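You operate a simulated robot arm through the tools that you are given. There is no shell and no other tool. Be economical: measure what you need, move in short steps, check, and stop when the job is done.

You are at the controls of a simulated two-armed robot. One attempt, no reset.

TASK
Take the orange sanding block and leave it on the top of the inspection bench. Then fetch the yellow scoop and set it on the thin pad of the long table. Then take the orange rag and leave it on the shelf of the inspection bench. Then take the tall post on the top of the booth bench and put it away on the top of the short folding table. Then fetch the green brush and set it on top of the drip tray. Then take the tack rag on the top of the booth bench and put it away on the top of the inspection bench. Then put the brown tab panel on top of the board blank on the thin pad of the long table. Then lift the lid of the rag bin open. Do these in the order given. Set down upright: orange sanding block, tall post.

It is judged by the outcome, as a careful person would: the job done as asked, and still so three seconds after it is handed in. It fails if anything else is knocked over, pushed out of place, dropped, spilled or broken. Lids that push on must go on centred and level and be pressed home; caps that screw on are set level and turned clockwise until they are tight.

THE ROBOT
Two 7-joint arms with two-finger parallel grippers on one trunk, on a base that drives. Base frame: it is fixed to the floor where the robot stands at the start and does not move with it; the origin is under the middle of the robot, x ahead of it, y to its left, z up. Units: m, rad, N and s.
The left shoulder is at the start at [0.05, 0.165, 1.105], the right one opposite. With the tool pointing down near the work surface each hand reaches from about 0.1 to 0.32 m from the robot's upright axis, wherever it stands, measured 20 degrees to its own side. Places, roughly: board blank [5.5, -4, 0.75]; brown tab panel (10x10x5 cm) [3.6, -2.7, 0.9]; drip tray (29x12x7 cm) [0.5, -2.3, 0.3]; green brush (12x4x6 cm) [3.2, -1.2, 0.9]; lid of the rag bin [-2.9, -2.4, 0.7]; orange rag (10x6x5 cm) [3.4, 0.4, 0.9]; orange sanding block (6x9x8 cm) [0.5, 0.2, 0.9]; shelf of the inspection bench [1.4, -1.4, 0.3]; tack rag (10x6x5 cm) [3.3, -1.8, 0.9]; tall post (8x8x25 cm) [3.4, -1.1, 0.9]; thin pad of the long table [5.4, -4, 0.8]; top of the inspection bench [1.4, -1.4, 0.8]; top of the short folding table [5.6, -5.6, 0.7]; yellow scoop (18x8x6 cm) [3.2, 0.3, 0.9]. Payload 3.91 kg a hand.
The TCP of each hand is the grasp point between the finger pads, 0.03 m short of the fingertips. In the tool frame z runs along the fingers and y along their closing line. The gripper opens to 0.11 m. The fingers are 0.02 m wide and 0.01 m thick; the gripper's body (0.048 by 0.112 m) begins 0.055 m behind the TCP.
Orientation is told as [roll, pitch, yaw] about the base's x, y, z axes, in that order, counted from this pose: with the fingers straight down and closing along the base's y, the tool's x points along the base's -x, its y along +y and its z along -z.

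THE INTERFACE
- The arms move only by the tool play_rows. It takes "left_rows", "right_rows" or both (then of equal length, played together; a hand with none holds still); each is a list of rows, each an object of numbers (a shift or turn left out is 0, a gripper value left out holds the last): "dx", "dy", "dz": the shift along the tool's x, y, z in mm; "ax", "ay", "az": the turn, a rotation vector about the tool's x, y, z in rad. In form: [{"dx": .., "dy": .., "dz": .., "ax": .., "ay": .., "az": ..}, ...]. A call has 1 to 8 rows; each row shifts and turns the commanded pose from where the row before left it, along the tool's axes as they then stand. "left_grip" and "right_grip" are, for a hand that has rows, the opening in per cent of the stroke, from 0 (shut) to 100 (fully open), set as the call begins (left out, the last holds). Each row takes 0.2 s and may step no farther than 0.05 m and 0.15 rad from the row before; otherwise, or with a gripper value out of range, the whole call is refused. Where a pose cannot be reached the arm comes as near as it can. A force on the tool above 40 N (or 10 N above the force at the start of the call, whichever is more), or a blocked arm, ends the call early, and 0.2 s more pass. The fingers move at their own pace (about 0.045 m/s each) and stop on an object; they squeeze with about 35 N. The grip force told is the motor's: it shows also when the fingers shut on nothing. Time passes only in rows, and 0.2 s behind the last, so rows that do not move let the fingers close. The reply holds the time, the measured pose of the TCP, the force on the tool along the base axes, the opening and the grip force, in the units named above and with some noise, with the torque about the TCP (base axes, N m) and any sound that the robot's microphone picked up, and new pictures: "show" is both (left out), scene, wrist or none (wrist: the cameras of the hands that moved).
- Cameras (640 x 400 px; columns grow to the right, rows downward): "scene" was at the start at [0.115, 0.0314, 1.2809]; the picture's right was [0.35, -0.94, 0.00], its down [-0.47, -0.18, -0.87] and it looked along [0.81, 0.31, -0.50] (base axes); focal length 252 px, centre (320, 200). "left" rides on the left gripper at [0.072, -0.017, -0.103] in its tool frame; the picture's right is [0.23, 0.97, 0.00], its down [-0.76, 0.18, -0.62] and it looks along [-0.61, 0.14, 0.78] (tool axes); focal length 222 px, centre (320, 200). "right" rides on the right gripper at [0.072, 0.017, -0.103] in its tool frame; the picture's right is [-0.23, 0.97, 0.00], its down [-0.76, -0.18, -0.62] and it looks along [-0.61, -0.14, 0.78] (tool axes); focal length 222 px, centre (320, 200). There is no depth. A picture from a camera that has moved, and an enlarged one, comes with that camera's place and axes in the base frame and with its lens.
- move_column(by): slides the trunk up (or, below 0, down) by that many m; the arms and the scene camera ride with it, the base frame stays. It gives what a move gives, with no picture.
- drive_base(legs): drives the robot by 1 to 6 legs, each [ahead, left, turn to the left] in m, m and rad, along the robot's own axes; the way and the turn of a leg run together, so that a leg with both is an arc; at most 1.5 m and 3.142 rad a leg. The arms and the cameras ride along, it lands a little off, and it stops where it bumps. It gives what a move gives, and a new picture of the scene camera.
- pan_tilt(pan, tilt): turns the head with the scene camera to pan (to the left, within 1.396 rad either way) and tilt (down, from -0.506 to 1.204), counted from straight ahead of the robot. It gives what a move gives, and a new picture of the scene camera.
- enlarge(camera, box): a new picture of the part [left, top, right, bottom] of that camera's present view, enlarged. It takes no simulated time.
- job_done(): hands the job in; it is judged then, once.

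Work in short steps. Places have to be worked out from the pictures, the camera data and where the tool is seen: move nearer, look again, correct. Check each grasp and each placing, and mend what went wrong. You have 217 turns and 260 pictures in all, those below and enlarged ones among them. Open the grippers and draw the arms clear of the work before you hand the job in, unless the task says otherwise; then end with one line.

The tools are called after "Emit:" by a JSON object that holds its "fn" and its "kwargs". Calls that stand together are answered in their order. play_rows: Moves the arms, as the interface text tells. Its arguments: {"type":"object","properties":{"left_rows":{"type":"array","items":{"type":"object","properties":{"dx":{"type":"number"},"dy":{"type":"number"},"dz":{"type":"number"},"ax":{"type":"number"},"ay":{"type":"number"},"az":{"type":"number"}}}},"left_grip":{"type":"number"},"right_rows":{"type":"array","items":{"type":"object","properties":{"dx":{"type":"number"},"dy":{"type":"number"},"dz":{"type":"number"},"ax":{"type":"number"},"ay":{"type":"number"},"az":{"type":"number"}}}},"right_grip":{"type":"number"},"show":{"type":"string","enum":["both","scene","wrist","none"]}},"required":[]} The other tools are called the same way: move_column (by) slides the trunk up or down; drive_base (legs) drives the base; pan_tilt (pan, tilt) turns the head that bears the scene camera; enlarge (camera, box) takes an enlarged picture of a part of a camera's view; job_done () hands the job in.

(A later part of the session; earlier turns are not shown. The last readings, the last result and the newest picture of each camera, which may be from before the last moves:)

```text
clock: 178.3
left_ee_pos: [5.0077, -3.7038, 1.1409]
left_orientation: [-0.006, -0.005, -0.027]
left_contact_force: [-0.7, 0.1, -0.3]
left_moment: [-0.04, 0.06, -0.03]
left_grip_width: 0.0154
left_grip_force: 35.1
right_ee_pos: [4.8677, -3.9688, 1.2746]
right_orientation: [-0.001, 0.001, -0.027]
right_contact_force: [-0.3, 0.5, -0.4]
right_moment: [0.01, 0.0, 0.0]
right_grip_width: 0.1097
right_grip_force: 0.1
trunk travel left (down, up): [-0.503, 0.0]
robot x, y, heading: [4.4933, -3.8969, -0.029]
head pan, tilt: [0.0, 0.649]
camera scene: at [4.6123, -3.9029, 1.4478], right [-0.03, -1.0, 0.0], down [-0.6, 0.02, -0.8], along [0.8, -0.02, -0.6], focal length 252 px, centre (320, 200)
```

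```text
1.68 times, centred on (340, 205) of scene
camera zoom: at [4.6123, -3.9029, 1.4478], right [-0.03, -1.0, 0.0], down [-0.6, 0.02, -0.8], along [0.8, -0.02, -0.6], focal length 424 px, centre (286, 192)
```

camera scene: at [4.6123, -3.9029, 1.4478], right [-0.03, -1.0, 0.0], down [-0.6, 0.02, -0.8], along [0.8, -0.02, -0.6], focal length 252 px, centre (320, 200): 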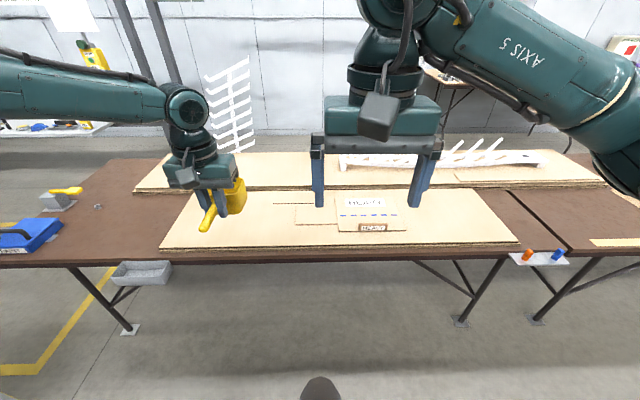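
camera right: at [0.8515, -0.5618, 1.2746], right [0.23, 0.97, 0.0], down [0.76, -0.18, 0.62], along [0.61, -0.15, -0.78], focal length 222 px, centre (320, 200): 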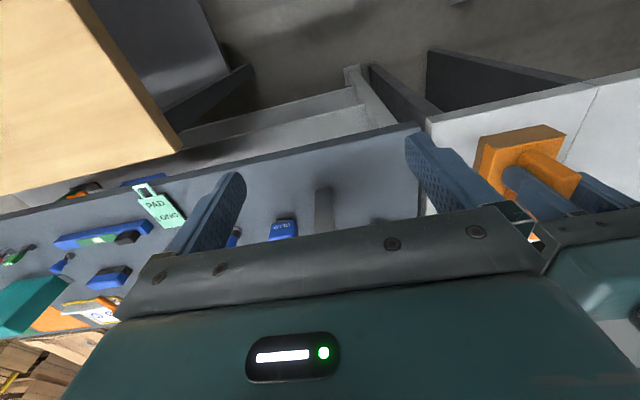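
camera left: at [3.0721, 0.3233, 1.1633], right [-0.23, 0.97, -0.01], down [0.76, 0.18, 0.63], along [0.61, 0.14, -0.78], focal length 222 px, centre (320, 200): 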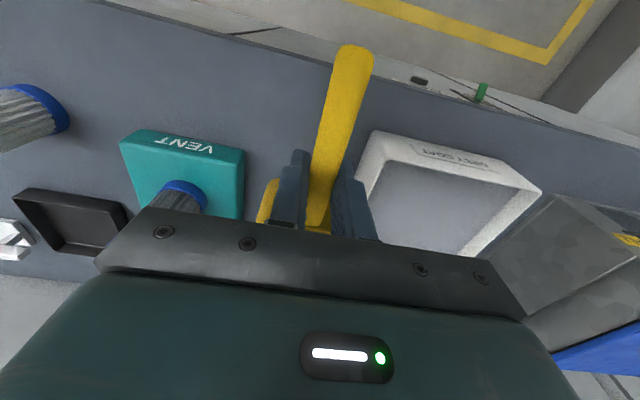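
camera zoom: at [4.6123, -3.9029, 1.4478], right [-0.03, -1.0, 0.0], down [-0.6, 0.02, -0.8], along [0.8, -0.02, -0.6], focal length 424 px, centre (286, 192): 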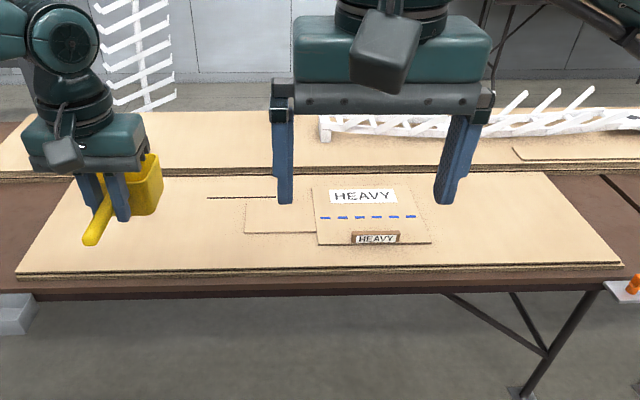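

The near pad spans about x 5.22–5.56, with the board blank ("HEAVY") in its middle. I'll set the scoop at the free left part, near (5.30, −3.58).

Emit:
{"fn": "drive_base", "kwargs": {"legs": [[0.29, 0.13, 0.026]]}}

Emit:
{"fn": "move_column", "kwargs": {"by": -0.2}}

Emit:
{"fn": "play_rows", "kwargs": {"left_rows": [{"dz": 20}], "show": "both"}}

```text
clock: 180.4
left_ee_pos: [5.2931, -3.571, 1.141]
left_orientation: [-0.005, -0.005, -0.008]
left_contact_force: [-0.1, 0.5, -1.7]
left_moment: [0.01, 0.06, -0.02]
left_grip_width: 0.0154
left_grip_force: 35.0
right_ee_pos: [5.1622, -3.8379, 1.2742]
right_orientation: [0.0, 0.001, -0.006]
right_contact_force: [0.3, -0.1, 0.1]
right_moment: [-0.01, -0.01, 0.04]
right_grip_width: 0.1101
right_grip_force: 0.1
trunk travel left (down, up): [-0.503, 0.0]
robot x, y, heading: [4.7831, -3.7743, -0.009]
head pan, tilt: [0.0, 0.649]
camera scene: at [4.9041, -3.7774, 1.4477], right [-0.01, -1.0, 0.0], down [-0.6, 0.0, -0.8], along [0.8, -0.01, -0.6], focal length 252 px, centre (320, 200)
```

scene: 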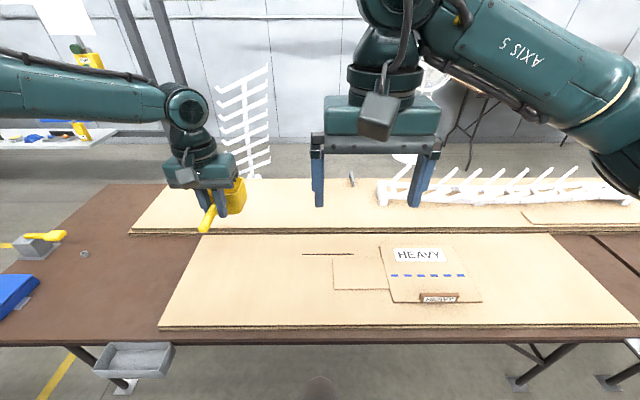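

```text
clock: 182.6
left_ee_pos: [5.2923, -3.5695, 0.9419]
left_orientation: [-0.004, -0.005, -0.007]
left_contact_force: [0.2, 0.3, -0.6]
left_moment: [-0.03, 0.04, 0.0]
left_grip_width: 0.0155
left_grip_force: 34.9
right_ee_pos: [5.161, -3.8383, 1.0745]
right_orientation: [-0.001, -0.001, -0.004]
right_contact_force: [0.2, -0.2, 0.3]
right_moment: [0.01, -0.01, -0.02]
right_grip_width: 0.11
right_grip_force: 0.1
trunk travel left (down, up): [-0.303, 0.2]
robot x, y, heading: [4.7868, -3.7764, -0.003]
head pan, tilt: [0.0, 0.649]
```

```text
clock: 183.0
left_ee_pos: [5.2938, -3.5695, 0.9203]
left_orientation: [-0.005, -0.005, -0.006]
left_contact_force: [-0.2, -0.9, -1.4]
left_moment: [0.0, 0.06, 0.01]
left_grip_width: 0.0156
left_grip_force: 34.8
right_ee_pos: [5.1612, -3.837, 1.0736]
right_orientation: [0.001, -0.001, -0.006]
right_contact_force: [0.1, 0.6, 0.0]
right_moment: [0.0, 0.0, -0.01]
right_grip_width: 0.1097
right_grip_force: 0.0
trunk travel left (down, up): [-0.303, 0.2]
robot x, y, heading: [4.7859, -3.7747, -0.012]
head pan, tilt: [0.0, 0.649]
camera scene: at [4.9038, -3.7775, 1.2478], right [-0.01, -1.0, 0.0], down [-0.6, 0.0, -0.8], along [0.8, 0.0, -0.6], focal length 252 px, centre (320, 200)
camera left: at [5.2216, -3.5868, 1.023], right [-0.22, 0.98, -0.01], down [0.76, 0.18, 0.63], along [0.61, 0.13, -0.78], focal length 222 px, centre (320, 200)
```

scene: 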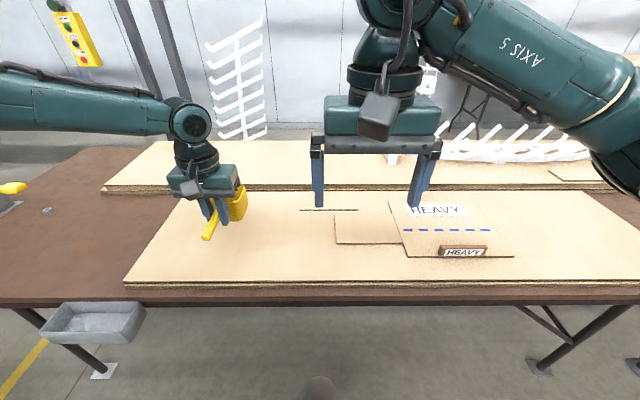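
left: 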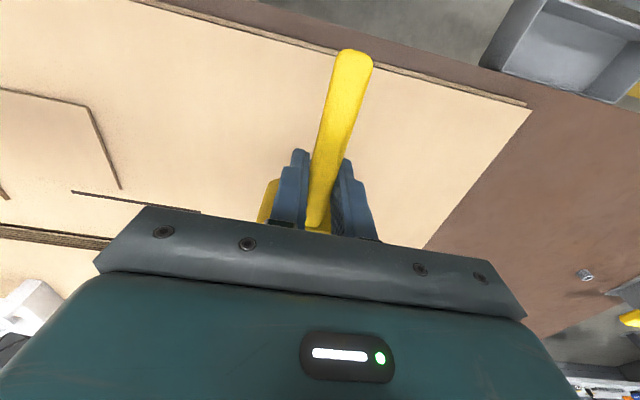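

The pad top comes out near z 0.757, so contact should occur at TCP ≈ 0.81. I lower the trunk and finish with the guarded arm.

Emit:
{"fn": "move_column", "kwargs": {"by": -0.08}}

Emit:
{"fn": "play_rows", "kwargs": {"left_rows": [{"dz": 8}, {"dz": 6}, {"dz": 5}, {"dz": 5}], "show": "both"}}

```text
clock: 184.1
left_ee_pos: [5.294, -3.5707, 0.8415]
left_orientation: [-0.006, -0.006, -0.007]
left_contact_force: [1.3, 0.5, -1.3]
left_moment: [0.01, 0.05, 0.0]
left_grip_width: 0.0156
left_grip_force: 35.5
right_ee_pos: [5.1614, -3.8383, 0.9948]
right_orientation: [-0.001, 0.0, -0.004]
right_contact_force: [-0.5, 0.2, 0.1]
right_moment: [-0.02, 0.0, -0.01]
right_grip_width: 0.1101
right_grip_force: 0.0
trunk travel left (down, up): [-0.223, 0.28]
robot x, y, heading: [4.7861, -3.7776, -0.008]
head pan, tilt: [0.0, 0.649]
```

```text
clock: 185.1
left_ee_pos: [5.2946, -3.5702, 0.8204]
left_orientation: [-0.006, -0.008, -0.006]
left_contact_force: [-2.7, 1.0, 10.0]
left_moment: [0.21, -0.9, 0.11]
left_grip_width: 0.0155
left_grip_force: 35.0
right_ee_pos: [5.1593, -3.8386, 0.9946]
right_orientation: [0.0, -0.003, -0.004]
right_contact_force: [0.2, 0.6, 0.2]
right_moment: [0.01, -0.02, 0.01]
right_grip_width: 0.1101
right_grip_force: 0.1
trunk travel left (down, up): [-0.223, 0.28]
robot x, y, heading: [4.7871, -3.7774, -0.008]
head pan, tilt: [0.0, 0.649]
camera scene: at [4.9024, -3.7779, 1.1682], right [-0.01, -1.0, 0.0], down [-0.6, 0.0, -0.8], along [0.8, 0.0, -0.6], focal length 252 px, centre (320, 200)
camera left: at [5.2218, -3.5871, 0.9219], right [-0.22, 0.98, -0.01], down [0.76, 0.18, 0.63], along [0.62, 0.13, -0.78], focal length 222 px, centre (320, 200)
```

scene: 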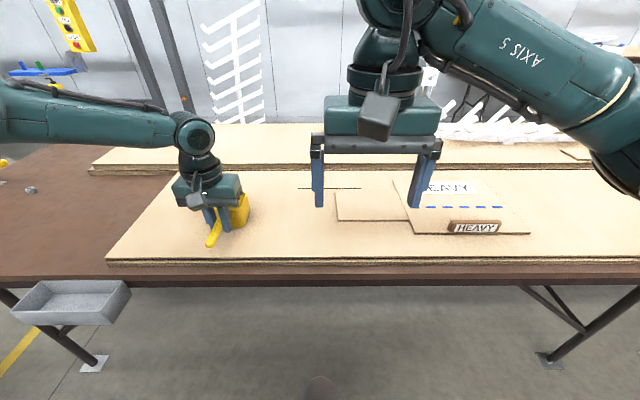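
left: 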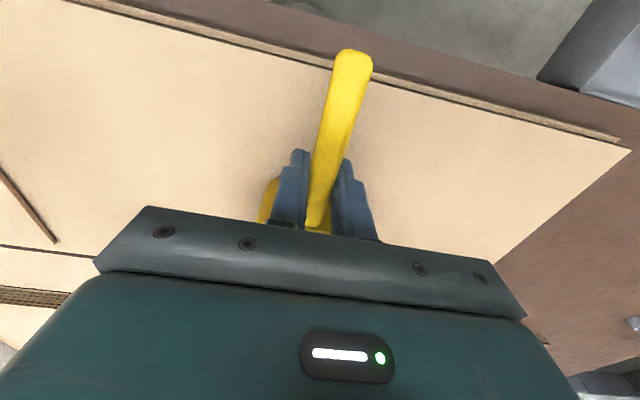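

The scoop is down. I release it, rise and check.

Emit:
{"fn": "play_rows", "kwargs": {"left_rows": [{}, {}, {}, {"dz": -30}, {"dz": -40}, {"dz": -40}], "left_grip": 45, "show": "none"}}

Emit:
{"fn": "move_column", "kwargs": {"by": 0.25}}

Emit:
{"fn": "drive_base", "kwargs": {"legs": [[-0.3, 0, 0]]}}

```text
clock: 186.5
left_ee_pos: [5.2927, -3.5723, 0.9287]
left_orientation: [-0.006, -0.005, -0.008]
left_contact_force: [-0.3, -0.2, 0.2]
left_moment: [-0.02, 0.0, 0.01]
left_grip_width: 0.0496
left_grip_force: 0.0
right_ee_pos: [5.161, -3.8382, 0.9936]
right_orientation: [-0.001, -0.002, -0.004]
right_contact_force: [0.2, -0.3, 0.2]
right_moment: [-0.01, -0.01, 0.0]
right_grip_width: 0.1101
right_grip_force: 0.1
trunk travel left (down, up): [-0.223, 0.28]
robot x, y, heading: [4.7873, -3.7764, -0.008]
head pan, tilt: [0.0, 0.649]
```

```text
clock: 189.1
left_ee_pos: [5.2934, -3.5716, 1.1778]
left_orientation: [-0.005, -0.005, -0.007]
left_contact_force: [0.1, -0.9, 0.1]
left_moment: [0.01, -0.01, 0.01]
left_grip_width: 0.0495
left_grip_force: 0.1
right_ee_pos: [5.1619, -3.8392, 1.2443]
right_orientation: [0.001, 0.001, -0.006]
right_contact_force: [0.1, 0.1, 0.2]
right_moment: [0.01, 0.01, 0.01]
right_grip_width: 0.1101
right_grip_force: 0.1
trunk travel left (down, up): [-0.473, 0.03]
robot x, y, heading: [4.7853, -3.7789, -0.008]
head pan, tilt: [0.0, 0.649]
```

```text
clock: 191.2
left_ee_pos: [4.9981, -3.5729, 1.1779]
left_orientation: [-0.005, -0.004, -0.013]
left_contact_force: [-0.4, -0.5, 0.1]
left_moment: [-0.01, 0.0, 0.04]
left_grip_width: 0.0494
left_grip_force: 0.1
right_ee_pos: [4.8649, -3.8372, 1.2436]
right_orientation: [0.0, -0.002, -0.012]
right_contact_force: [0.0, 0.0, 0.1]
right_moment: [-0.01, 0.03, 0.02]
right_grip_width: 0.1098
right_grip_force: 0.0
trunk travel left (down, up): [-0.473, 0.03]
robot x, y, heading: [4.4896, -3.7725, -0.011]
head pan, tilt: [0.0, 0.649]
camera scene: at [4.6071, -3.7756, 1.4179], right [-0.01, -1.0, 0.0], down [-0.6, 0.01, -0.8], along [0.8, -0.01, -0.6], focal length 252 px, centre (320, 200)
```

scene: 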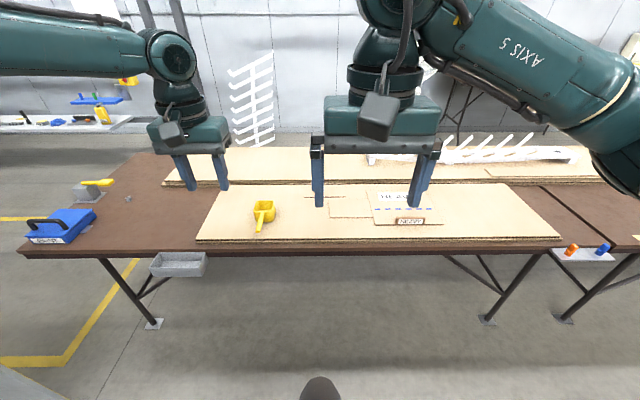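

The scoop lies upright on the pad. Back through the gap for the orange rag.

Emit:
{"fn": "drive_base", "kwargs": {"legs": [[0, 0, -1.559], [-0.625, 0, 0], [0, -1.1, 0], [0, -1.0, 0]]}}

Emit:
{"fn": "drive_base", "kwargs": {"legs": [[0, 0, 1.57], [0, 1.5, 0], [0, 1.5, 0]]}}

```text
clock: 216.6
left_ee_pos: [2.6042, -3.6688, 1.178]
left_orientation: [-0.005, -0.005, -1.565]
left_contact_force: [1.1, 0.4, 0.5]
left_moment: [0.03, 0.0, -0.02]
left_grip_width: 0.0495
left_grip_force: 0.1
right_ee_pos: [2.3353, -3.5409, 1.2444]
right_orientation: [0.001, 0.001, -1.564]
right_contact_force: [-0.7, -0.4, -0.6]
right_moment: [0.01, 0.01, 0.01]
right_grip_width: 0.1101
right_grip_force: 0.1
trunk travel left (down, up): [-0.473, 0.03]
robot x, y, heading: [2.3926, -3.163, -1.569]
head pan, tilt: [0.0, 0.649]
camera scene: at [2.3947, -3.281, 1.4178], right [-1.0, -0.01, 0.0], down [0.0, 0.6, -0.8], along [0.01, -0.8, -0.6], focal length 252 px, centre (320, 200)
```

scene: 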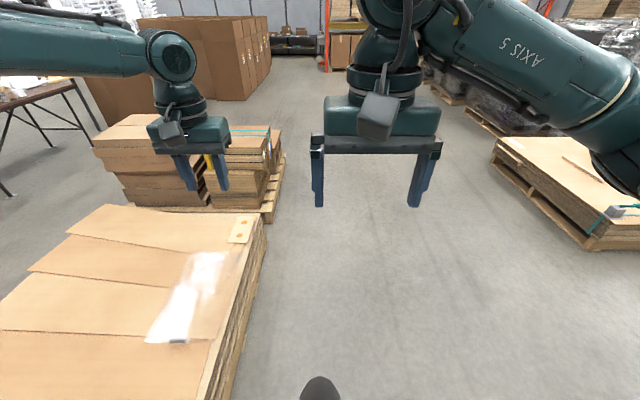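

```text
clock: 246.8
left_ee_pos: [2.9586, 0.0546, 1.1778]
left_orientation: [-0.005, -0.006, -0.026]
left_contact_force: [-0.1, -0.2, -0.3]
left_moment: [0.01, 0.0, 0.03]
left_grip_width: 0.0493
left_grip_force: 0.2
right_ee_pos: [2.8211, -0.2106, 1.2444]
right_orientation: [0.0, -0.001, -0.025]
right_contact_force: [0.1, -0.7, 0.0]
right_moment: [0.02, -0.02, -0.01]
right_grip_width: 0.1101
right_grip_force: 0.0
trunk travel left (down, up): [-0.473, 0.03]
robot x, y, heading: [2.4455, -0.1381, -0.025]
head pan, tilt: [0.0, 0.649]
camera scene: at [2.566, -0.1436, 1.4178], right [-0.03, -1.0, 0.0], down [-0.6, 0.02, -0.8], along [0.8, -0.02, -0.6], focal length 252 px, centre (320, 200)
```

scene: 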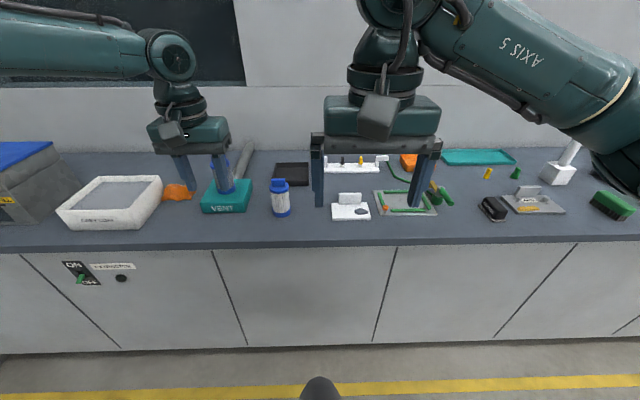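

I shift left in front of the rag and turn the left tool 90° so the fingers close along x.

Emit:
{"fn": "drive_base", "kwargs": {"legs": [[0.28, 0.31, 0.025]]}}

Emit:
{"fn": "play_rows", "kwargs": {"left_rows": [{"az": 0.15}, {"az": 0.15}, {"az": 0.15}, {"az": 0.15}, {"az": 0.15}, {"az": 0.15}, {"az": 0.15}, {"az": 0.15}], "left_grip": 100, "show": "none"}}

Emit:
{"fn": "play_rows", "kwargs": {"left_rows": [{"az": 0.12}, {"az": 0.12}, {"az": 0.12}, {}], "show": "both"}}

```text
clock: 250.0
left_ee_pos: [3.2444, 0.3622, 1.1777]
left_orientation: [-0.006, -0.005, -0.002]
left_contact_force: [-0.1, -0.1, -0.3]
left_moment: [0.02, -0.01, 0.03]
left_grip_width: 0.0492
left_grip_force: 0.0
right_ee_pos: [3.1142, 0.0955, 1.2448]
right_orientation: [0.0, 0.0, 0.001]
right_contact_force: [0.0, 0.7, 0.6]
right_moment: [-0.02, -0.04, -0.02]
right_grip_width: 0.11
right_grip_force: 0.1
trunk travel left (down, up): [-0.473, 0.03]
robot x, y, heading: [2.7396, 0.1511, -0.003]
head pan, tilt: [0.0, 0.649]
camera scene: at [2.8555, 0.154, 1.4178], right [0.0, -1.0, 0.0], down [-0.6, 0.0, -0.8], along [0.8, 0.0, -0.6], focal length 252 px, centre (320, 200)
```

scene: 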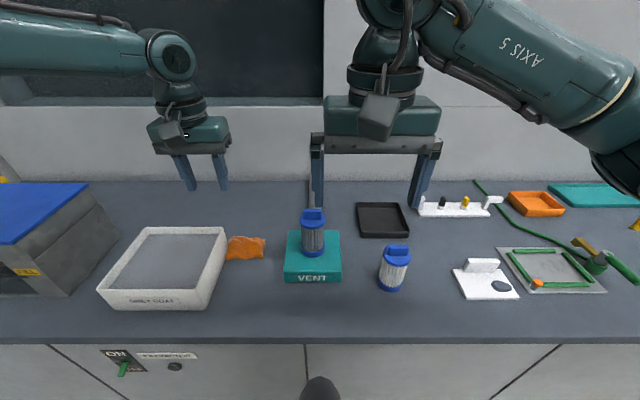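

```text
clock: 251.8
left_ee_pos: [3.2452, 0.361, 1.1793]
left_orientation: [0.004, -0.008, -1.204]
left_contact_force: [0.5, -0.2, 0.0]
left_moment: [0.01, 0.01, 0.01]
left_grip_width: 0.1101
left_grip_force: 0.0
right_ee_pos: [3.1129, 0.0937, 1.2442]
right_orientation: [0.0, 0.0, 0.001]
right_contact_force: [-0.1, -0.2, 0.3]
right_moment: [0.0, 0.03, 0.0]
right_grip_width: 0.11
right_grip_force: 0.0
trunk travel left (down, up): [-0.473, 0.03]
robot x, y, heading: [2.7343, 0.1573, -0.006]
head pan, tilt: [0.0, 0.649]
```

```text
clock: 252.8
left_ee_pos: [3.2435, 0.3617, 1.1776]
left_orientation: [0.006, -0.004, -1.562]
left_contact_force: [-0.3, -0.2, 0.9]
left_moment: [0.03, 0.0, 0.02]
left_grip_width: 0.1101
left_grip_force: 0.0
right_ee_pos: [3.113, 0.0947, 1.2443]
right_orientation: [0.0, 0.0, 0.0]
right_contact_force: [-0.2, 0.9, 0.1]
right_moment: [0.0, 0.0, -0.02]
right_grip_width: 0.11
right_grip_force: 0.0
trunk travel left (down, up): [-0.473, 0.03]
robot x, y, heading: [2.7433, 0.1539, -0.001]
head pan, tilt: [0.0, 0.649]
camera scene: at [2.8553, 0.1538, 1.4178], right [0.0, -1.0, 0.0], down [-0.6, 0.0, -0.8], along [0.8, 0.0, -0.6], focal length 252 px, centre (320, 200)
camera left: at [3.227, 0.4333, 1.2804], right [0.97, 0.24, 0.0], down [0.18, -0.76, 0.63], along [0.15, -0.61, -0.78], focal length 222 px, centre (320, 200)
```

scene: 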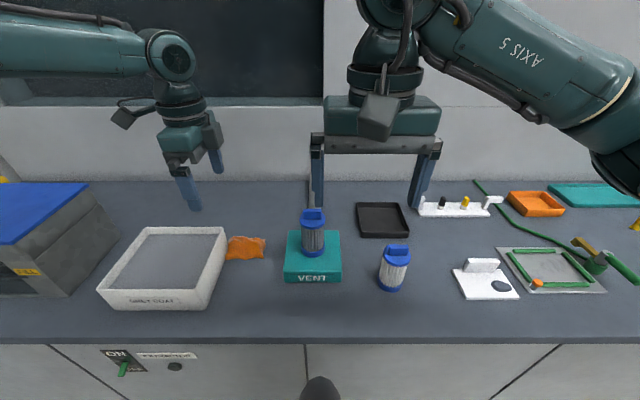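
left: 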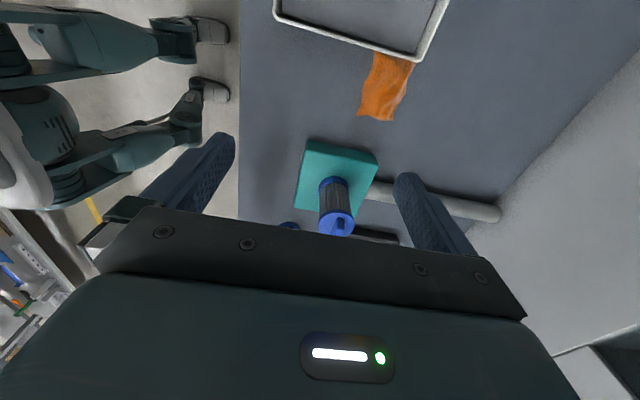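

My base is small (front wheels only ~0.1 m ahead of the axis), so I can go closer. The rag centre is at (3.36, 0.367). I retract the right hand and drive ahead.

Emit:
{"fn": "play_rows", "kwargs": {"right_rows": [{"dx": 45}, {"dx": 45}, {"dx": 45}, {"dx": 30}], "show": "none"}}

Emit:
{"fn": "drive_base", "kwargs": {"legs": [[0.13, 0.005, 0]]}}

Emit:
{"fn": "move_column", "kwargs": {"by": -0.2}}

Emit:
{"fn": "play_rows", "kwargs": {"left_rows": [{}], "show": "both"}}

```text
clock: 253.8
left_ee_pos: [3.2444, 0.3626, 1.1777]
left_orientation: [0.005, -0.006, -1.558]
left_contact_force: [-0.2, 0.3, -0.2]
left_moment: [0.03, 0.01, 0.02]
left_grip_width: 0.1099
left_grip_force: 0.1
right_ee_pos: [2.9558, 0.0918, 1.245]
right_orientation: [0.004, 0.001, -0.017]
right_contact_force: [1.9, 0.0, 3.8]
right_moment: [0.03, 0.63, -0.05]
right_grip_width: 0.1101
right_grip_force: 0.2
trunk travel left (down, up): [-0.473, 0.03]
robot x, y, heading: [2.736, 0.1531, 0.002]
head pan, tilt: [0.0, 0.649]
stopped in row 4 (right hand): the force on the tool passed its limit at 72 N (the readings are from after the stop); the commanded pose is now the measured one
```

```text
clock: 255.1
left_ee_pos: [3.3306, 0.3658, 1.1773]
left_orientation: [0.005, -0.005, -1.56]
left_contact_force: [-0.4, 0.4, 0.8]
left_moment: [0.0, -0.04, -0.01]
left_grip_width: 0.1101
left_grip_force: 0.1
right_ee_pos: [3.0413, 0.0958, 1.2459]
right_orientation: [0.004, -0.001, -0.016]
right_contact_force: [1.4, 0.1, 0.0]
right_moment: [-0.04, 0.13, -0.05]
right_grip_width: 0.1098
right_grip_force: 0.1
trunk travel left (down, up): [-0.473, 0.03]
robot x, y, heading: [2.8233, 0.158, 0.002]
head pan, tilt: [0.0, 0.649]
stopped in leg 1: the robot was blocked; the commanded pose is now the measured one
camera scene: at [2.9407, 0.1574, 1.418], right [0.0, -1.0, 0.0], down [-0.6, 0.0, -0.8], along [0.8, 0.0, -0.6], focal length 252 px, centre (320, 200)
```

scene: 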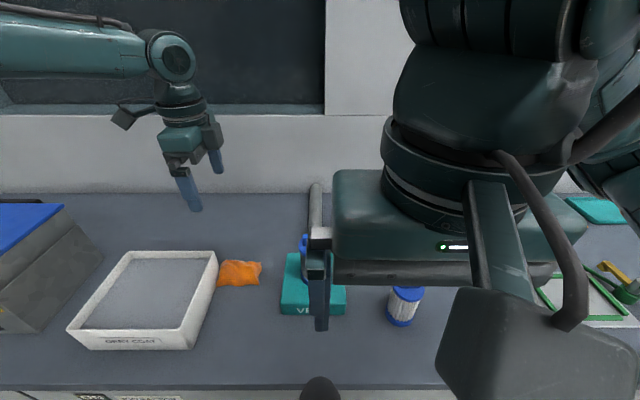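

```text
clock: 257.2
left_ee_pos: [3.3322, 0.3667, 0.977]
left_orientation: [0.003, -0.007, -1.561]
left_contact_force: [0.7, 0.7, -0.7]
left_moment: [0.0, 0.02, 0.01]
left_grip_width: 0.11
left_grip_force: 0.0
right_ee_pos: [3.044, 0.0961, 1.0451]
right_orientation: [0.002, 0.0, -0.016]
right_contact_force: [0.1, 0.0, 0.3]
right_moment: [-0.01, 0.07, -0.04]
right_grip_width: 0.11
right_grip_force: 0.1
trunk travel left (down, up): [-0.273, 0.23]
robot x, y, heading: [2.8255, 0.1562, -0.005]
head pan, tilt: [0.0, 0.649]
```

```text
clock: 257.6
left_ee_pos: [3.3314, 0.3655, 0.9764]
left_orientation: [0.005, -0.004, -1.563]
left_contact_force: [0.5, 0.9, -0.1]
left_moment: [0.04, -0.02, 0.03]
left_grip_width: 0.1097
left_grip_force: 0.0
right_ee_pos: [3.0441, 0.0963, 1.0459]
right_orientation: [0.002, 0.001, -0.017]
right_contact_force: [0.2, 0.5, 1.5]
right_moment: [0.0, 0.11, 0.02]
right_grip_width: 0.1101
right_grip_force: 0.1
trunk travel left (down, up): [-0.273, 0.23]
robot x, y, heading: [2.8255, 0.1614, -0.006]
head pan, tilt: [0.0, 0.649]
camera scene: at [2.9424, 0.1573, 1.2178], right [0.0, -1.0, 0.0], down [-0.6, 0.0, -0.8], along [0.8, 0.0, -0.6], focal length 252 px, centre (320, 200)
camera left: at [3.3144, 0.4369, 1.0796], right [0.97, 0.24, 0.0], down [0.18, -0.76, 0.63], along [0.15, -0.61, -0.78], focal length 222 px, centre (320, 200)
```

scene: 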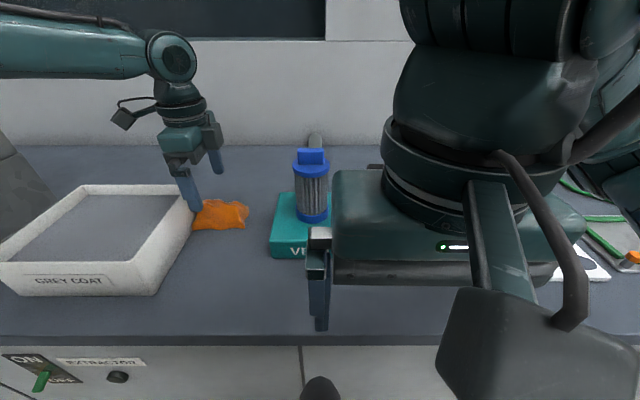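
left: 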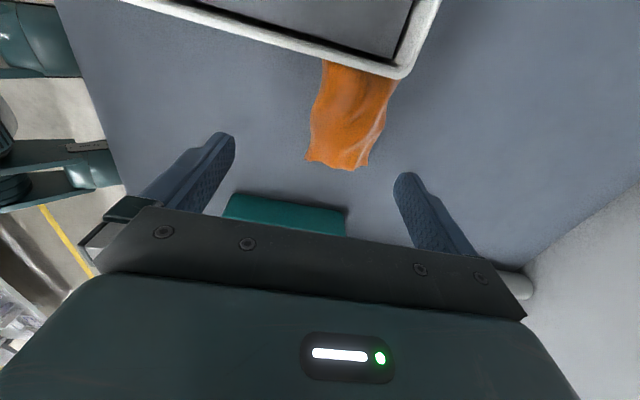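

The base is blocked by the cabinet at x≈2.82, so the rest must come from the arm: +26 mm along x, then down.

Emit:
{"fn": "play_rows", "kwargs": {"left_rows": [{"dy": 26}, {"dz": 30}, {"dz": 30}, {}], "show": "both"}}

```text
clock: 258.6
left_ee_pos: [3.3587, 0.3662, 0.9166]
left_orientation: [0.004, -0.006, -1.561]
left_contact_force: [-0.1, -0.8, -0.5]
left_moment: [-0.01, 0.0, -0.01]
left_grip_width: 0.1101
left_grip_force: 0.1
right_ee_pos: [3.0439, 0.0958, 1.0453]
right_orientation: [0.003, 0.001, -0.014]
right_contact_force: [0.9, 0.2, 0.0]
right_moment: [0.01, 0.08, 0.01]
right_grip_width: 0.1104
right_grip_force: 0.0
trunk travel left (down, up): [-0.273, 0.23]
robot x, y, heading: [2.8261, 0.1585, 0.002]
head pan, tilt: [0.0, 0.649]
camera scene: at [2.9425, 0.1573, 1.2178], right [0.0, -1.0, 0.0], down [-0.6, 0.0, -0.8], along [0.8, 0.0, -0.6], focal length 252 px, centre (320, 200)
camera left: at [3.3415, 0.4376, 1.0188], right [0.97, 0.24, 0.0], down [0.18, -0.76, 0.63], along [0.15, -0.61, -0.78], focal length 222 px, centre (320, 200)
```

scene: 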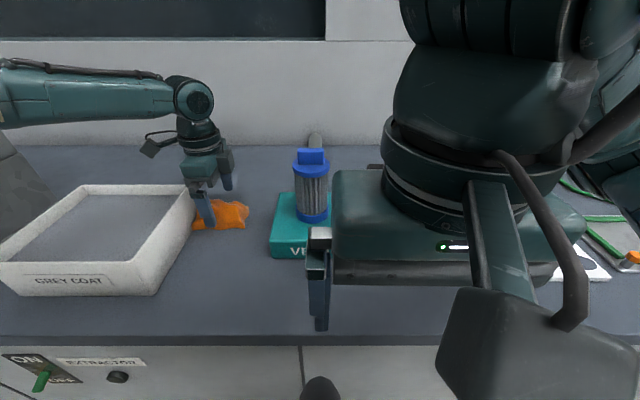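
left: 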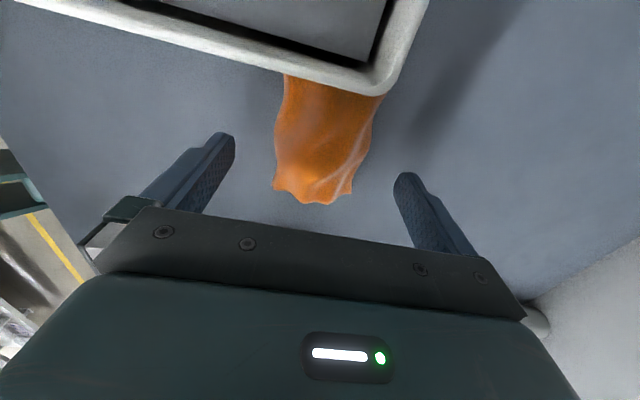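

Centred over the rag. I lower 33 mm and close.

Emit:
{"fn": "play_rows", "kwargs": {"left_rows": [{"dz": 17}, {"dz": 16}, {}], "show": "none"}}

Emit:
{"fn": "play_rows", "kwargs": {"left_rows": [{}, {}, {}, {}, {}, {}], "left_grip": 0, "show": "wrist"}}

```text
clock: 259.4
left_ee_pos: [3.3581, 0.3655, 0.8836]
left_orientation: [0.004, -0.004, -1.561]
left_contact_force: [-0.5, 0.2, -1.4]
left_moment: [0.03, 0.01, 0.01]
left_grip_width: 0.11
left_grip_force: 0.2
right_ee_pos: [3.0433, 0.0957, 1.0447]
right_orientation: [0.003, 0.001, -0.016]
right_contact_force: [0.1, 0.2, 0.6]
right_moment: [0.01, 0.07, -0.04]
right_grip_width: 0.1103
right_grip_force: 0.0
trunk travel left (down, up): [-0.273, 0.23]
robot x, y, heading: [2.8263, 0.1557, -0.004]
head pan, tilt: [0.0, 0.649]
```

```text
clock: 260.8
left_ee_pos: [3.3582, 0.3632, 0.8835]
left_orientation: [0.005, -0.004, -1.56]
left_contact_force: [0.0, -0.6, 0.6]
left_moment: [0.0, 0.02, 0.03]
left_grip_width: 0.0591
left_grip_force: 35.0
right_ee_pos: [3.0434, 0.095, 1.0453]
right_orientation: [0.0, -0.001, -0.016]
right_contact_force: [-0.1, -0.1, 0.1]
right_moment: [0.01, 0.06, 0.02]
right_grip_width: 0.1097
right_grip_force: 0.1
trunk travel left (down, up): [-0.273, 0.23]
robot x, y, heading: [2.827, 0.1565, -0.0]
head pan, tilt: [0.0, 0.649]
camera left: at [3.3406, 0.4366, 0.9863], right [0.97, 0.24, 0.0], down [0.18, -0.76, 0.63], along [0.15, -0.61, -0.78], focal length 222 px, centre (320, 200)
```

left: 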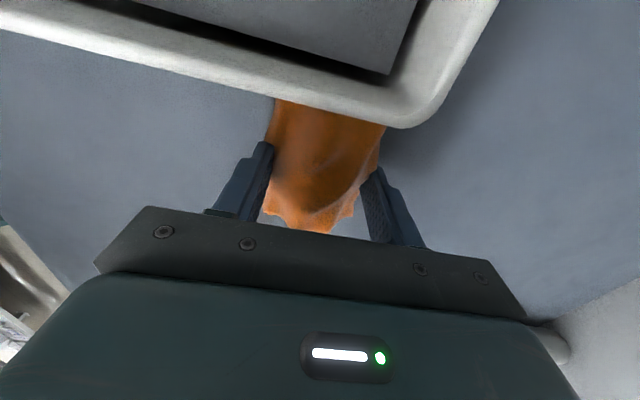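

Rag held (59 mm). I lift, bring the right arm off my chest, back out and turn to view the inspection bench from this aisle.

Emit:
{"fn": "move_column", "kwargs": {"by": 0.2}}

Emit:
{"fn": "play_rows", "kwargs": {"right_rows": [{"dx": -40}, {"dx": -40}, {"dx": -40}], "show": "scene"}}

Emit:
{"fn": "drive_base", "kwargs": {"legs": [[-0.4, 0, 0], [0, -1.0, 0], [0, 0, -1.57], [0, 0, -1.57]]}}

Emit:
{"fn": "pan_tilt", "kwargs": {"pan": 0.0, "tilt": 0.7}}

```text
clock: 263.0
left_ee_pos: [3.3582, 0.3647, 1.0843]
left_orientation: [0.005, -0.005, -1.561]
left_contact_force: [0.5, 0.6, -0.8]
left_moment: [0.0, 0.01, 0.0]
left_grip_width: 0.0589
left_grip_force: 35.1
right_ee_pos: [3.0446, 0.0955, 1.2459]
right_orientation: [0.0, 0.002, -0.016]
right_contact_force: [1.0, -0.1, -0.4]
right_moment: [0.01, 0.05, 0.03]
right_grip_width: 0.11
right_grip_force: 0.2
trunk travel left (down, up): [-0.473, 0.03]
robot x, y, heading: [2.8279, 0.1592, -0.005]
head pan, tilt: [0.0, 0.649]
```

```text
clock: 263.8
left_ee_pos: [3.3587, 0.3653, 1.0841]
left_orientation: [0.006, -0.005, -1.56]
left_contact_force: [0.3, 0.1, -0.5]
left_moment: [-0.02, 0.02, 0.0]
left_grip_width: 0.0592
left_grip_force: 34.9
right_ee_pos: [3.1636, 0.0939, 1.2478]
right_orientation: [0.002, 0.0, -0.013]
right_contact_force: [-0.6, 0.8, 1.0]
right_moment: [-0.03, 0.04, 0.02]
right_grip_width: 0.1101
right_grip_force: 0.0
trunk travel left (down, up): [-0.473, 0.03]
robot x, y, heading: [2.823, 0.1584, -0.002]
head pan, tilt: [0.0, 0.649]
camera scene: at [2.9432, 0.1573, 1.4177], right [0.0, -1.0, 0.0], down [-0.61, 0.0, -0.8], along [0.8, 0.0, -0.61], focal length 252 px, centre (320, 200)
```

scene: 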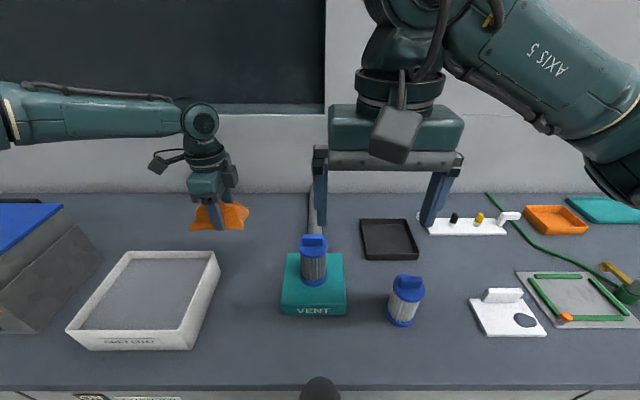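

```text
clock: 282.7
left_ee_pos: [1.8844, -1.0379, 1.0829]
left_orientation: [0.006, -0.006, 1.543]
left_contact_force: [0.3, -0.3, -1.3]
left_moment: [-0.02, 0.0, -0.02]
left_grip_width: 0.059
left_grip_force: 35.0
right_ee_pos: [2.0914, -0.7756, 1.2465]
right_orientation: [0.0, 0.001, 3.087]
right_contact_force: [0.6, 0.2, -0.1]
right_moment: [0.03, -0.01, -0.02]
right_grip_width: 0.1101
right_grip_force: 0.1
trunk travel left (down, up): [-0.473, 0.03]
robot x, y, heading: [2.4272, -0.8529, 3.104]
head pan, tilt: [0.0, 0.649]
camera scene: at [2.3101, -0.8474, 1.4178], right [0.04, 1.0, 0.0], down [0.6, -0.02, -0.8], along [-0.8, 0.03, -0.6], focal length 252 px, centre (320, 200)
```

scene: 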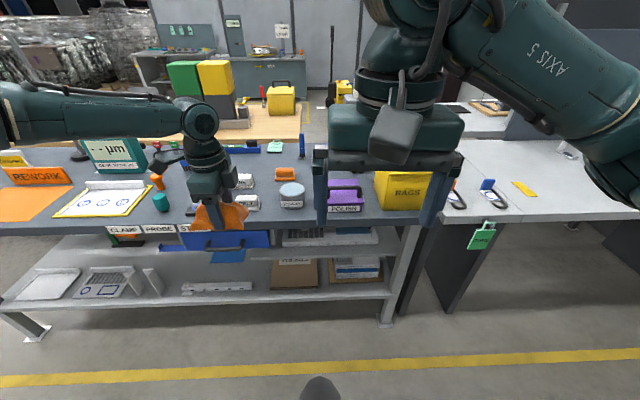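

```text
clock: 283.4
left_ee_pos: [1.8842, -1.0379, 1.0831]
left_orientation: [0.004, -0.006, 1.543]
left_contact_force: [-0.8, 0.4, -0.6]
left_moment: [-0.01, 0.04, -0.01]
left_grip_width: 0.059
left_grip_force: 34.8
right_ee_pos: [2.0911, -0.7753, 1.246]
right_orientation: [0.001, 0.001, 3.086]
right_contact_force: [-0.5, -0.3, -0.4]
right_moment: [0.0, -0.01, 0.05]
right_grip_width: 0.1101
right_grip_force: 0.0
trunk travel left (down, up): [-0.473, 0.03]
robot x, y, heading: [2.4267, -0.8543, 3.1]
head pan, tilt: [0.0, 0.7]
camera scene: at [2.312, -0.8476, 1.4135], right [0.04, 1.0, 0.0], down [0.64, -0.03, -0.77], along [-0.76, 0.03, -0.64], focal length 252 px, centre (320, 200)
```

scene: 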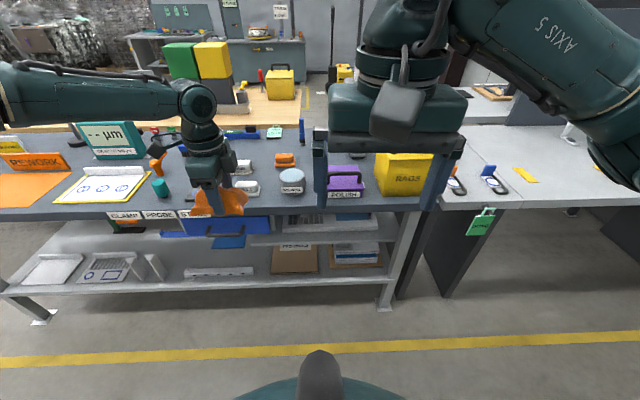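

Let me look closer at the low shelf.

Emit:
{"fn": "enlarge", "kwargs": {"camera": "scene", "box": [0, 200, 400, 330]}}

```text
1.60 times, centred on (200, 265) of scene
camera zoom: at [2.312, -0.8476, 1.4135], right [0.04, 1.0, 0.0], down [0.64, -0.03, -0.77], along [-0.76, 0.03, -0.64], focal length 403 px, centre (512, 96)
```

zoom: 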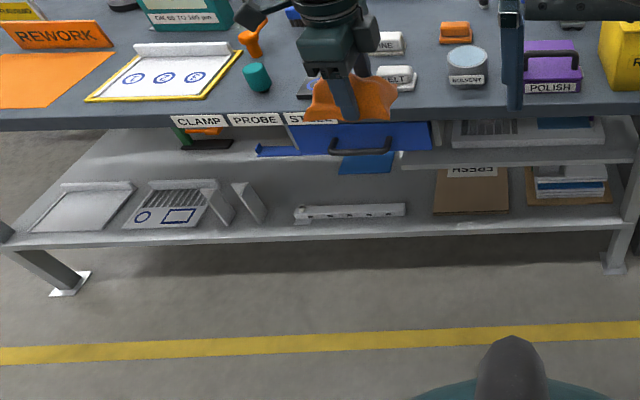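

Free strip: in front of the boxes on the low shelf, near x 1.61, y −0.95, shelf z≈0.28. A mid-shelf hangs above it, so I'll tilt the tool 0.35 rad forward, lower in the aisle and drive in.

Emit:
{"fn": "drive_base", "kwargs": {"legs": [[0.0, -0.09, 0.04]]}}

Emit:
{"fn": "play_rows", "kwargs": {"left_rows": [{"ax": -0.12}, {"ax": -0.12}, {"ax": -0.11}, {}], "show": "none"}}

Emit:
{"fn": "move_column", "kwargs": {"by": -0.47}}

Emit:
{"fn": "play_rows", "kwargs": {"left_rows": [{}], "show": "both"}}

```text
clock: 284.8
left_ee_pos: [1.8938, -0.9686, 1.0836]
left_orientation: [0.006, -0.005, 1.586]
left_contact_force: [0.2, -0.1, -0.4]
left_moment: [0.01, -0.02, -0.03]
left_grip_width: 0.0591
left_grip_force: 35.1
right_ee_pos: [2.0892, -0.6983, 1.2477]
right_orientation: [0.003, -0.001, 3.129]
right_contact_force: [0.2, 0.1, 0.3]
right_moment: [0.0, 0.0, 0.0]
right_grip_width: 0.11
right_grip_force: 0.1
trunk travel left (down, up): [-0.473, 0.03]
robot x, y, heading: [2.4272, -0.759, -3.141]
head pan, tilt: [0.0, 0.7]
camera scene: at [2.3136, -0.7611, 1.4134], right [0.0, 1.0, 0.0], down [0.64, 0.0, -0.76], along [-0.76, 0.0, -0.64], focal length 252 px, centre (320, 200)
```

scene: 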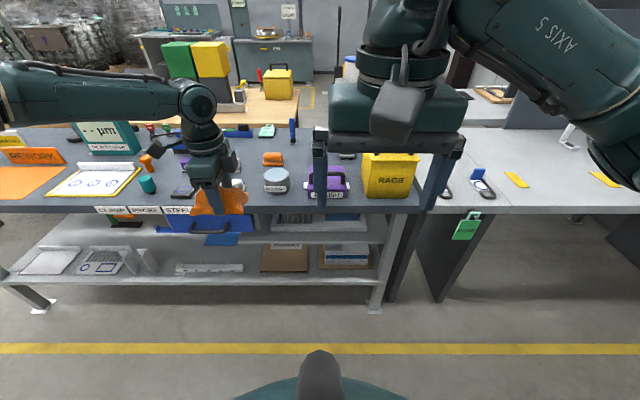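

```text
clock: 285.8
left_ee_pos: [1.8955, -0.9686, 1.0837]
left_orientation: [0.357, -0.007, 1.584]
left_contact_force: [-0.2, -0.3, -0.9]
left_moment: [0.01, 0.0, -0.01]
left_grip_width: 0.0585
left_grip_force: 35.1
right_ee_pos: [2.0911, -0.6987, 1.2466]
right_orientation: [0.002, 0.0, 3.129]
right_contact_force: [0.0, 0.1, 0.5]
right_moment: [0.02, -0.01, 0.0]
right_grip_width: 0.1098
right_grip_force: 0.0
trunk travel left (down, up): [-0.473, 0.03]
robot x, y, heading: [2.4303, -0.7602, -3.142]
head pan, tilt: [0.0, 0.7]
```

```text
refused: -0.47 is not a number from -0.4 to 0.4
```

```text
clock: 286.2
left_ee_pos: [1.8954, -0.9693, 1.0841]
left_orientation: [0.354, -0.005, 1.584]
left_contact_force: [0.3, -0.2, -0.8]
left_moment: [0.01, 0.01, -0.01]
left_grip_width: 0.0588
left_grip_force: 35.0
right_ee_pos: [2.0901, -0.6981, 1.247]
right_orientation: [0.002, -0.001, 3.13]
right_contact_force: [-0.8, 0.6, 0.5]
right_moment: [0.01, -0.01, -0.01]
right_grip_width: 0.11
right_grip_force: 0.0
trunk travel left (down, up): [-0.473, 0.03]
robot x, y, heading: [2.428, -0.761, -3.142]
head pan, tilt: [0.0, 0.7]
camera scene: at [2.3135, -0.7614, 1.4134], right [0.0, 1.0, 0.0], down [0.64, 0.0, -0.76], along [-0.76, 0.0, -0.64], focal length 252 px, centre (320, 200)
camera left: at [1.9486, -1.0424, 1.1742], right [-0.91, -0.24, 0.34], down [0.04, 0.76, 0.65], along [-0.41, 0.61, -0.68], focal length 222 px, centre (320, 200)
```

scene: 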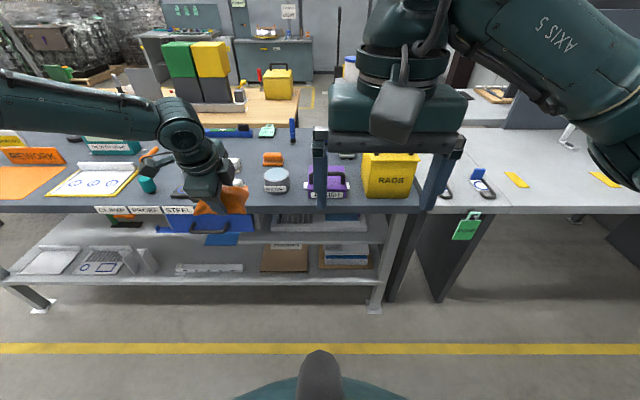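
left: 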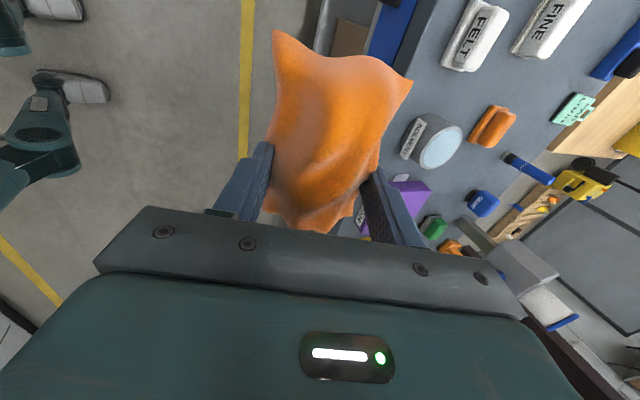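

Tilt is right (wrist moved towards me). Now lowering in two steps.

Emit:
{"fn": "move_column", "kwargs": {"by": -0.4}}

Emit:
{"fn": "move_column", "kwargs": {"by": -0.07}}

Emit:
{"fn": "pan_tilt", "kwargs": {"pan": 0.25, "tilt": 0.6}}

```text
clock: 290.1
left_ee_pos: [1.8954, -0.9683, 0.6843]
left_orientation: [0.357, -0.004, 1.584]
left_contact_force: [0.4, 0.0, -0.4]
left_moment: [0.03, -0.01, 0.04]
left_grip_width: 0.0588
left_grip_force: 34.9
right_ee_pos: [2.0916, -0.6984, 0.8472]
right_orientation: [0.002, 0.0, 3.129]
right_contact_force: [-0.5, -1.2, 0.4]
right_moment: [0.01, 0.0, 0.0]
right_grip_width: 0.1098
right_grip_force: 0.0
trunk travel left (down, up): [-0.073, 0.43]
robot x, y, heading: [2.4285, -0.7623, -3.141]
head pan, tilt: [0.0, 0.7]
```

```text
clock: 291.1
left_ee_pos: [1.8949, -0.9683, 0.6136]
left_orientation: [0.355, -0.005, 1.585]
left_contact_force: [-0.4, 0.6, -0.2]
left_moment: [0.0, 0.05, 0.01]
left_grip_width: 0.0587
left_grip_force: 34.7
right_ee_pos: [2.0904, -0.6974, 0.7769]
right_orientation: [0.001, -0.001, 3.128]
right_contact_force: [0.2, 1.3, -0.9]
right_moment: [0.02, 0.01, 0.02]
right_grip_width: 0.11
right_grip_force: 0.1
trunk travel left (down, up): [-0.003, 0.5]
robot x, y, heading: [2.4296, -0.7585, -3.138]
head pan, tilt: [0.0, 0.7]
```

```text
clock: 291.9
left_ee_pos: [1.8953, -0.9699, 0.6138]
left_orientation: [0.355, -0.005, 1.584]
left_contact_force: [0.1, 1.2, -0.5]
left_moment: [0.05, 0.03, -0.03]
left_grip_width: 0.059
left_grip_force: 35.7
right_ee_pos: [2.0895, -0.6984, 0.7766]
right_orientation: [0.002, 0.0, 3.13]
right_contact_force: [0.1, -1.2, 0.1]
right_moment: [-0.01, -0.01, 0.02]
right_grip_width: 0.11
right_grip_force: 0.0
trunk travel left (down, up): [-0.003, 0.5]
robot x, y, heading: [2.4281, -0.7595, -3.135]
head pan, tilt: [0.25, 0.6]
camera scene: at [2.3129, -0.7832, 0.9521], right [-0.25, 0.97, 0.0], down [0.55, 0.14, -0.82], along [-0.8, -0.2, -0.57], focal length 252 px, centre (320, 200)
```

scene: 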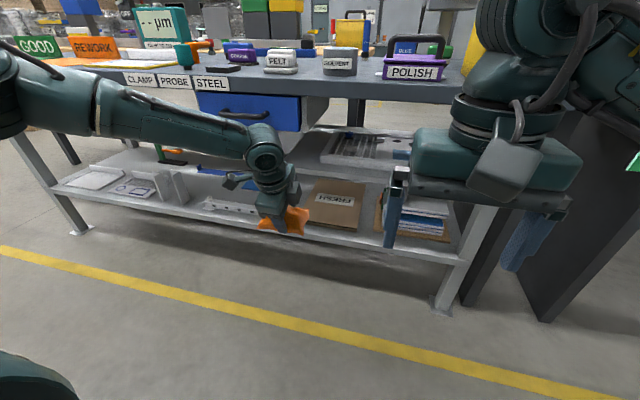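

The view is good; the shelf edge is at x≈1.66, z≈0.32–0.34. I lower the hand vertically by 0.19 m in the aisle.

Emit:
{"fn": "play_rows", "kwargs": {"left_rows": [{"dz": 34, "dy": -12.4}, {"dz": 34, "dy": -12.4}, {"dz": 34, "dy": -12.4}, {"dz": 34, "dy": -12.4}, {"dz": 34, "dy": -12.4}, {}], "show": "scene"}}

```text
clock: 293.3
left_ee_pos: [1.9257, -0.9984, 0.475]
left_orientation: [0.357, -0.007, 1.583]
left_contact_force: [0.5, -0.5, -0.4]
left_moment: [0.06, -0.01, 0.01]
left_grip_width: 0.0587
left_grip_force: 34.9
left hand out of reach, approached as far as the arm can: row 3, 4, 5
right_ee_pos: [2.0893, -0.6994, 0.7774]
right_orientation: [0.003, 0.0, 3.13]
right_contact_force: [0.3, 0.1, -1.0]
right_moment: [0.01, -0.02, 0.03]
right_grip_width: 0.1102
right_grip_force: 0.1
trunk travel left (down, up): [-0.003, 0.5]
robot x, y, heading: [2.4246, -0.7631, -3.139]
head pan, tilt: [0.25, 0.6]
camera scene: at [2.3129, -0.7833, 0.9521], right [-0.25, 0.97, 0.0], down [0.55, 0.14, -0.83], along [-0.8, -0.2, -0.56], focal length 252 px, centre (320, 200)
```

scene: 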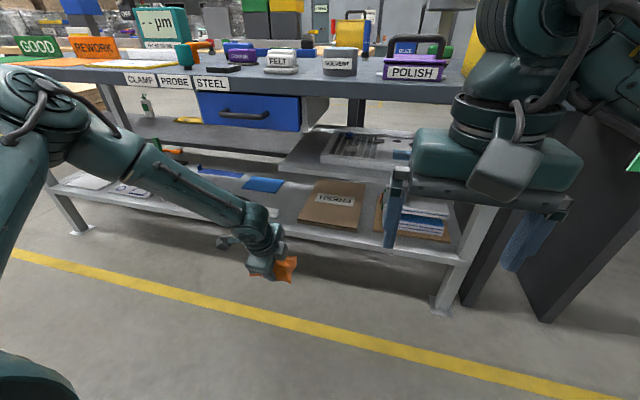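

Need a shorter reach to go lower: I bring the hand back 90 mm and then down.

Emit:
{"fn": "play_rows", "kwargs": {"left_rows": [{"dz": -15, "dy": -42}, {"dz": -15, "dy": -42}, {"dz": 35, "dy": -13}, {"dz": 35, "dy": -13}, {"dz": 20, "dy": -7}, {}], "show": "scene"}}

```text
clock: 294.7
left_ee_pos: [2.0203, -1.0227, 0.4257]
left_orientation: [0.353, -0.007, 1.583]
left_contact_force: [0.1, 0.3, -0.1]
left_moment: [0.0, 0.0, 0.0]
left_grip_width: 0.0589
left_grip_force: 34.7
left hand out of reach, approached as far as the arm can: row 4, 5
right_ee_pos: [2.0907, -0.6977, 0.7779]
right_orientation: [0.002, 0.0, 3.13]
right_contact_force: [0.3, -0.4, 1.1]
right_moment: [0.03, 0.03, 0.03]
right_grip_width: 0.1102
right_grip_force: 0.2
trunk travel left (down, up): [-0.003, 0.5]
robot x, y, heading: [2.4232, -0.764, -3.14]
head pan, tilt: [0.25, 0.6]
camera scene: at [2.313, -0.7833, 0.9521], right [-0.25, 0.97, 0.0], down [0.55, 0.14, -0.83], along [-0.8, -0.2, -0.56], focal length 252 px, centre (320, 200)
```

scene: 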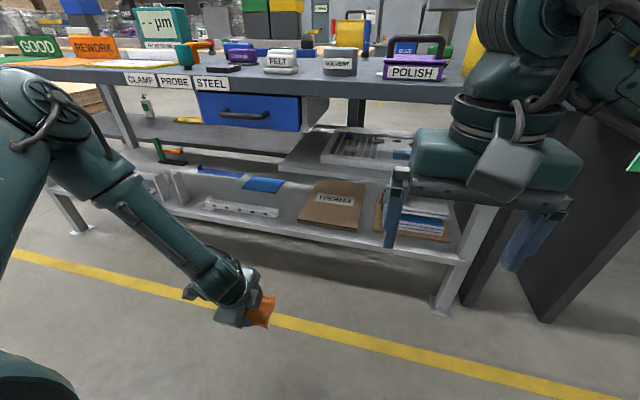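

I'll test whether a greater forward tilt lets the hand go lower.

Emit:
{"fn": "play_rows", "kwargs": {"left_rows": [{"ax": -0.15}, {"ax": -0.15}, {"dz": 24, "dy": -18}, {"dz": 24, "dy": -18}, {"dz": 16, "dy": -12}, {}], "show": "scene"}}

```text
clock: 296.1
left_ee_pos: [2.0195, -1.0521, 0.4373]
left_orientation: [0.654, -0.007, 1.585]
left_contact_force: [0.1, 0.0, 0.1]
left_moment: [0.0, 0.01, 0.0]
left_grip_width: 0.0588
left_grip_force: 35.6
left hand out of reach, approached as far as the arm can: row 1, 2, 3, 4, 5
right_ee_pos: [2.0887, -0.699, 0.7763]
right_orientation: [0.002, 0.0, 3.131]
right_contact_force: [0.2, -0.1, -0.5]
right_moment: [-0.04, -0.02, -0.03]
right_grip_width: 0.11
right_grip_force: 0.0
trunk travel left (down, up): [-0.003, 0.5]
robot x, y, heading: [2.4294, -0.7608, -3.137]
head pan, tilt: [0.25, 0.6]
camera scene: at [2.313, -0.7833, 0.9521], right [-0.25, 0.97, 0.0], down [0.55, 0.14, -0.83], along [-0.8, -0.2, -0.56], focal length 252 px, centre (320, 200)
```

scene: 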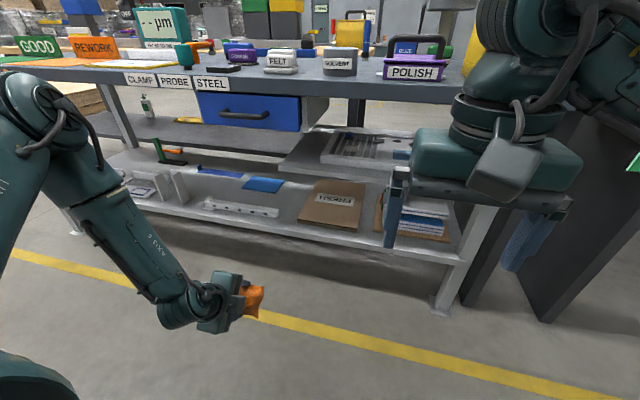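

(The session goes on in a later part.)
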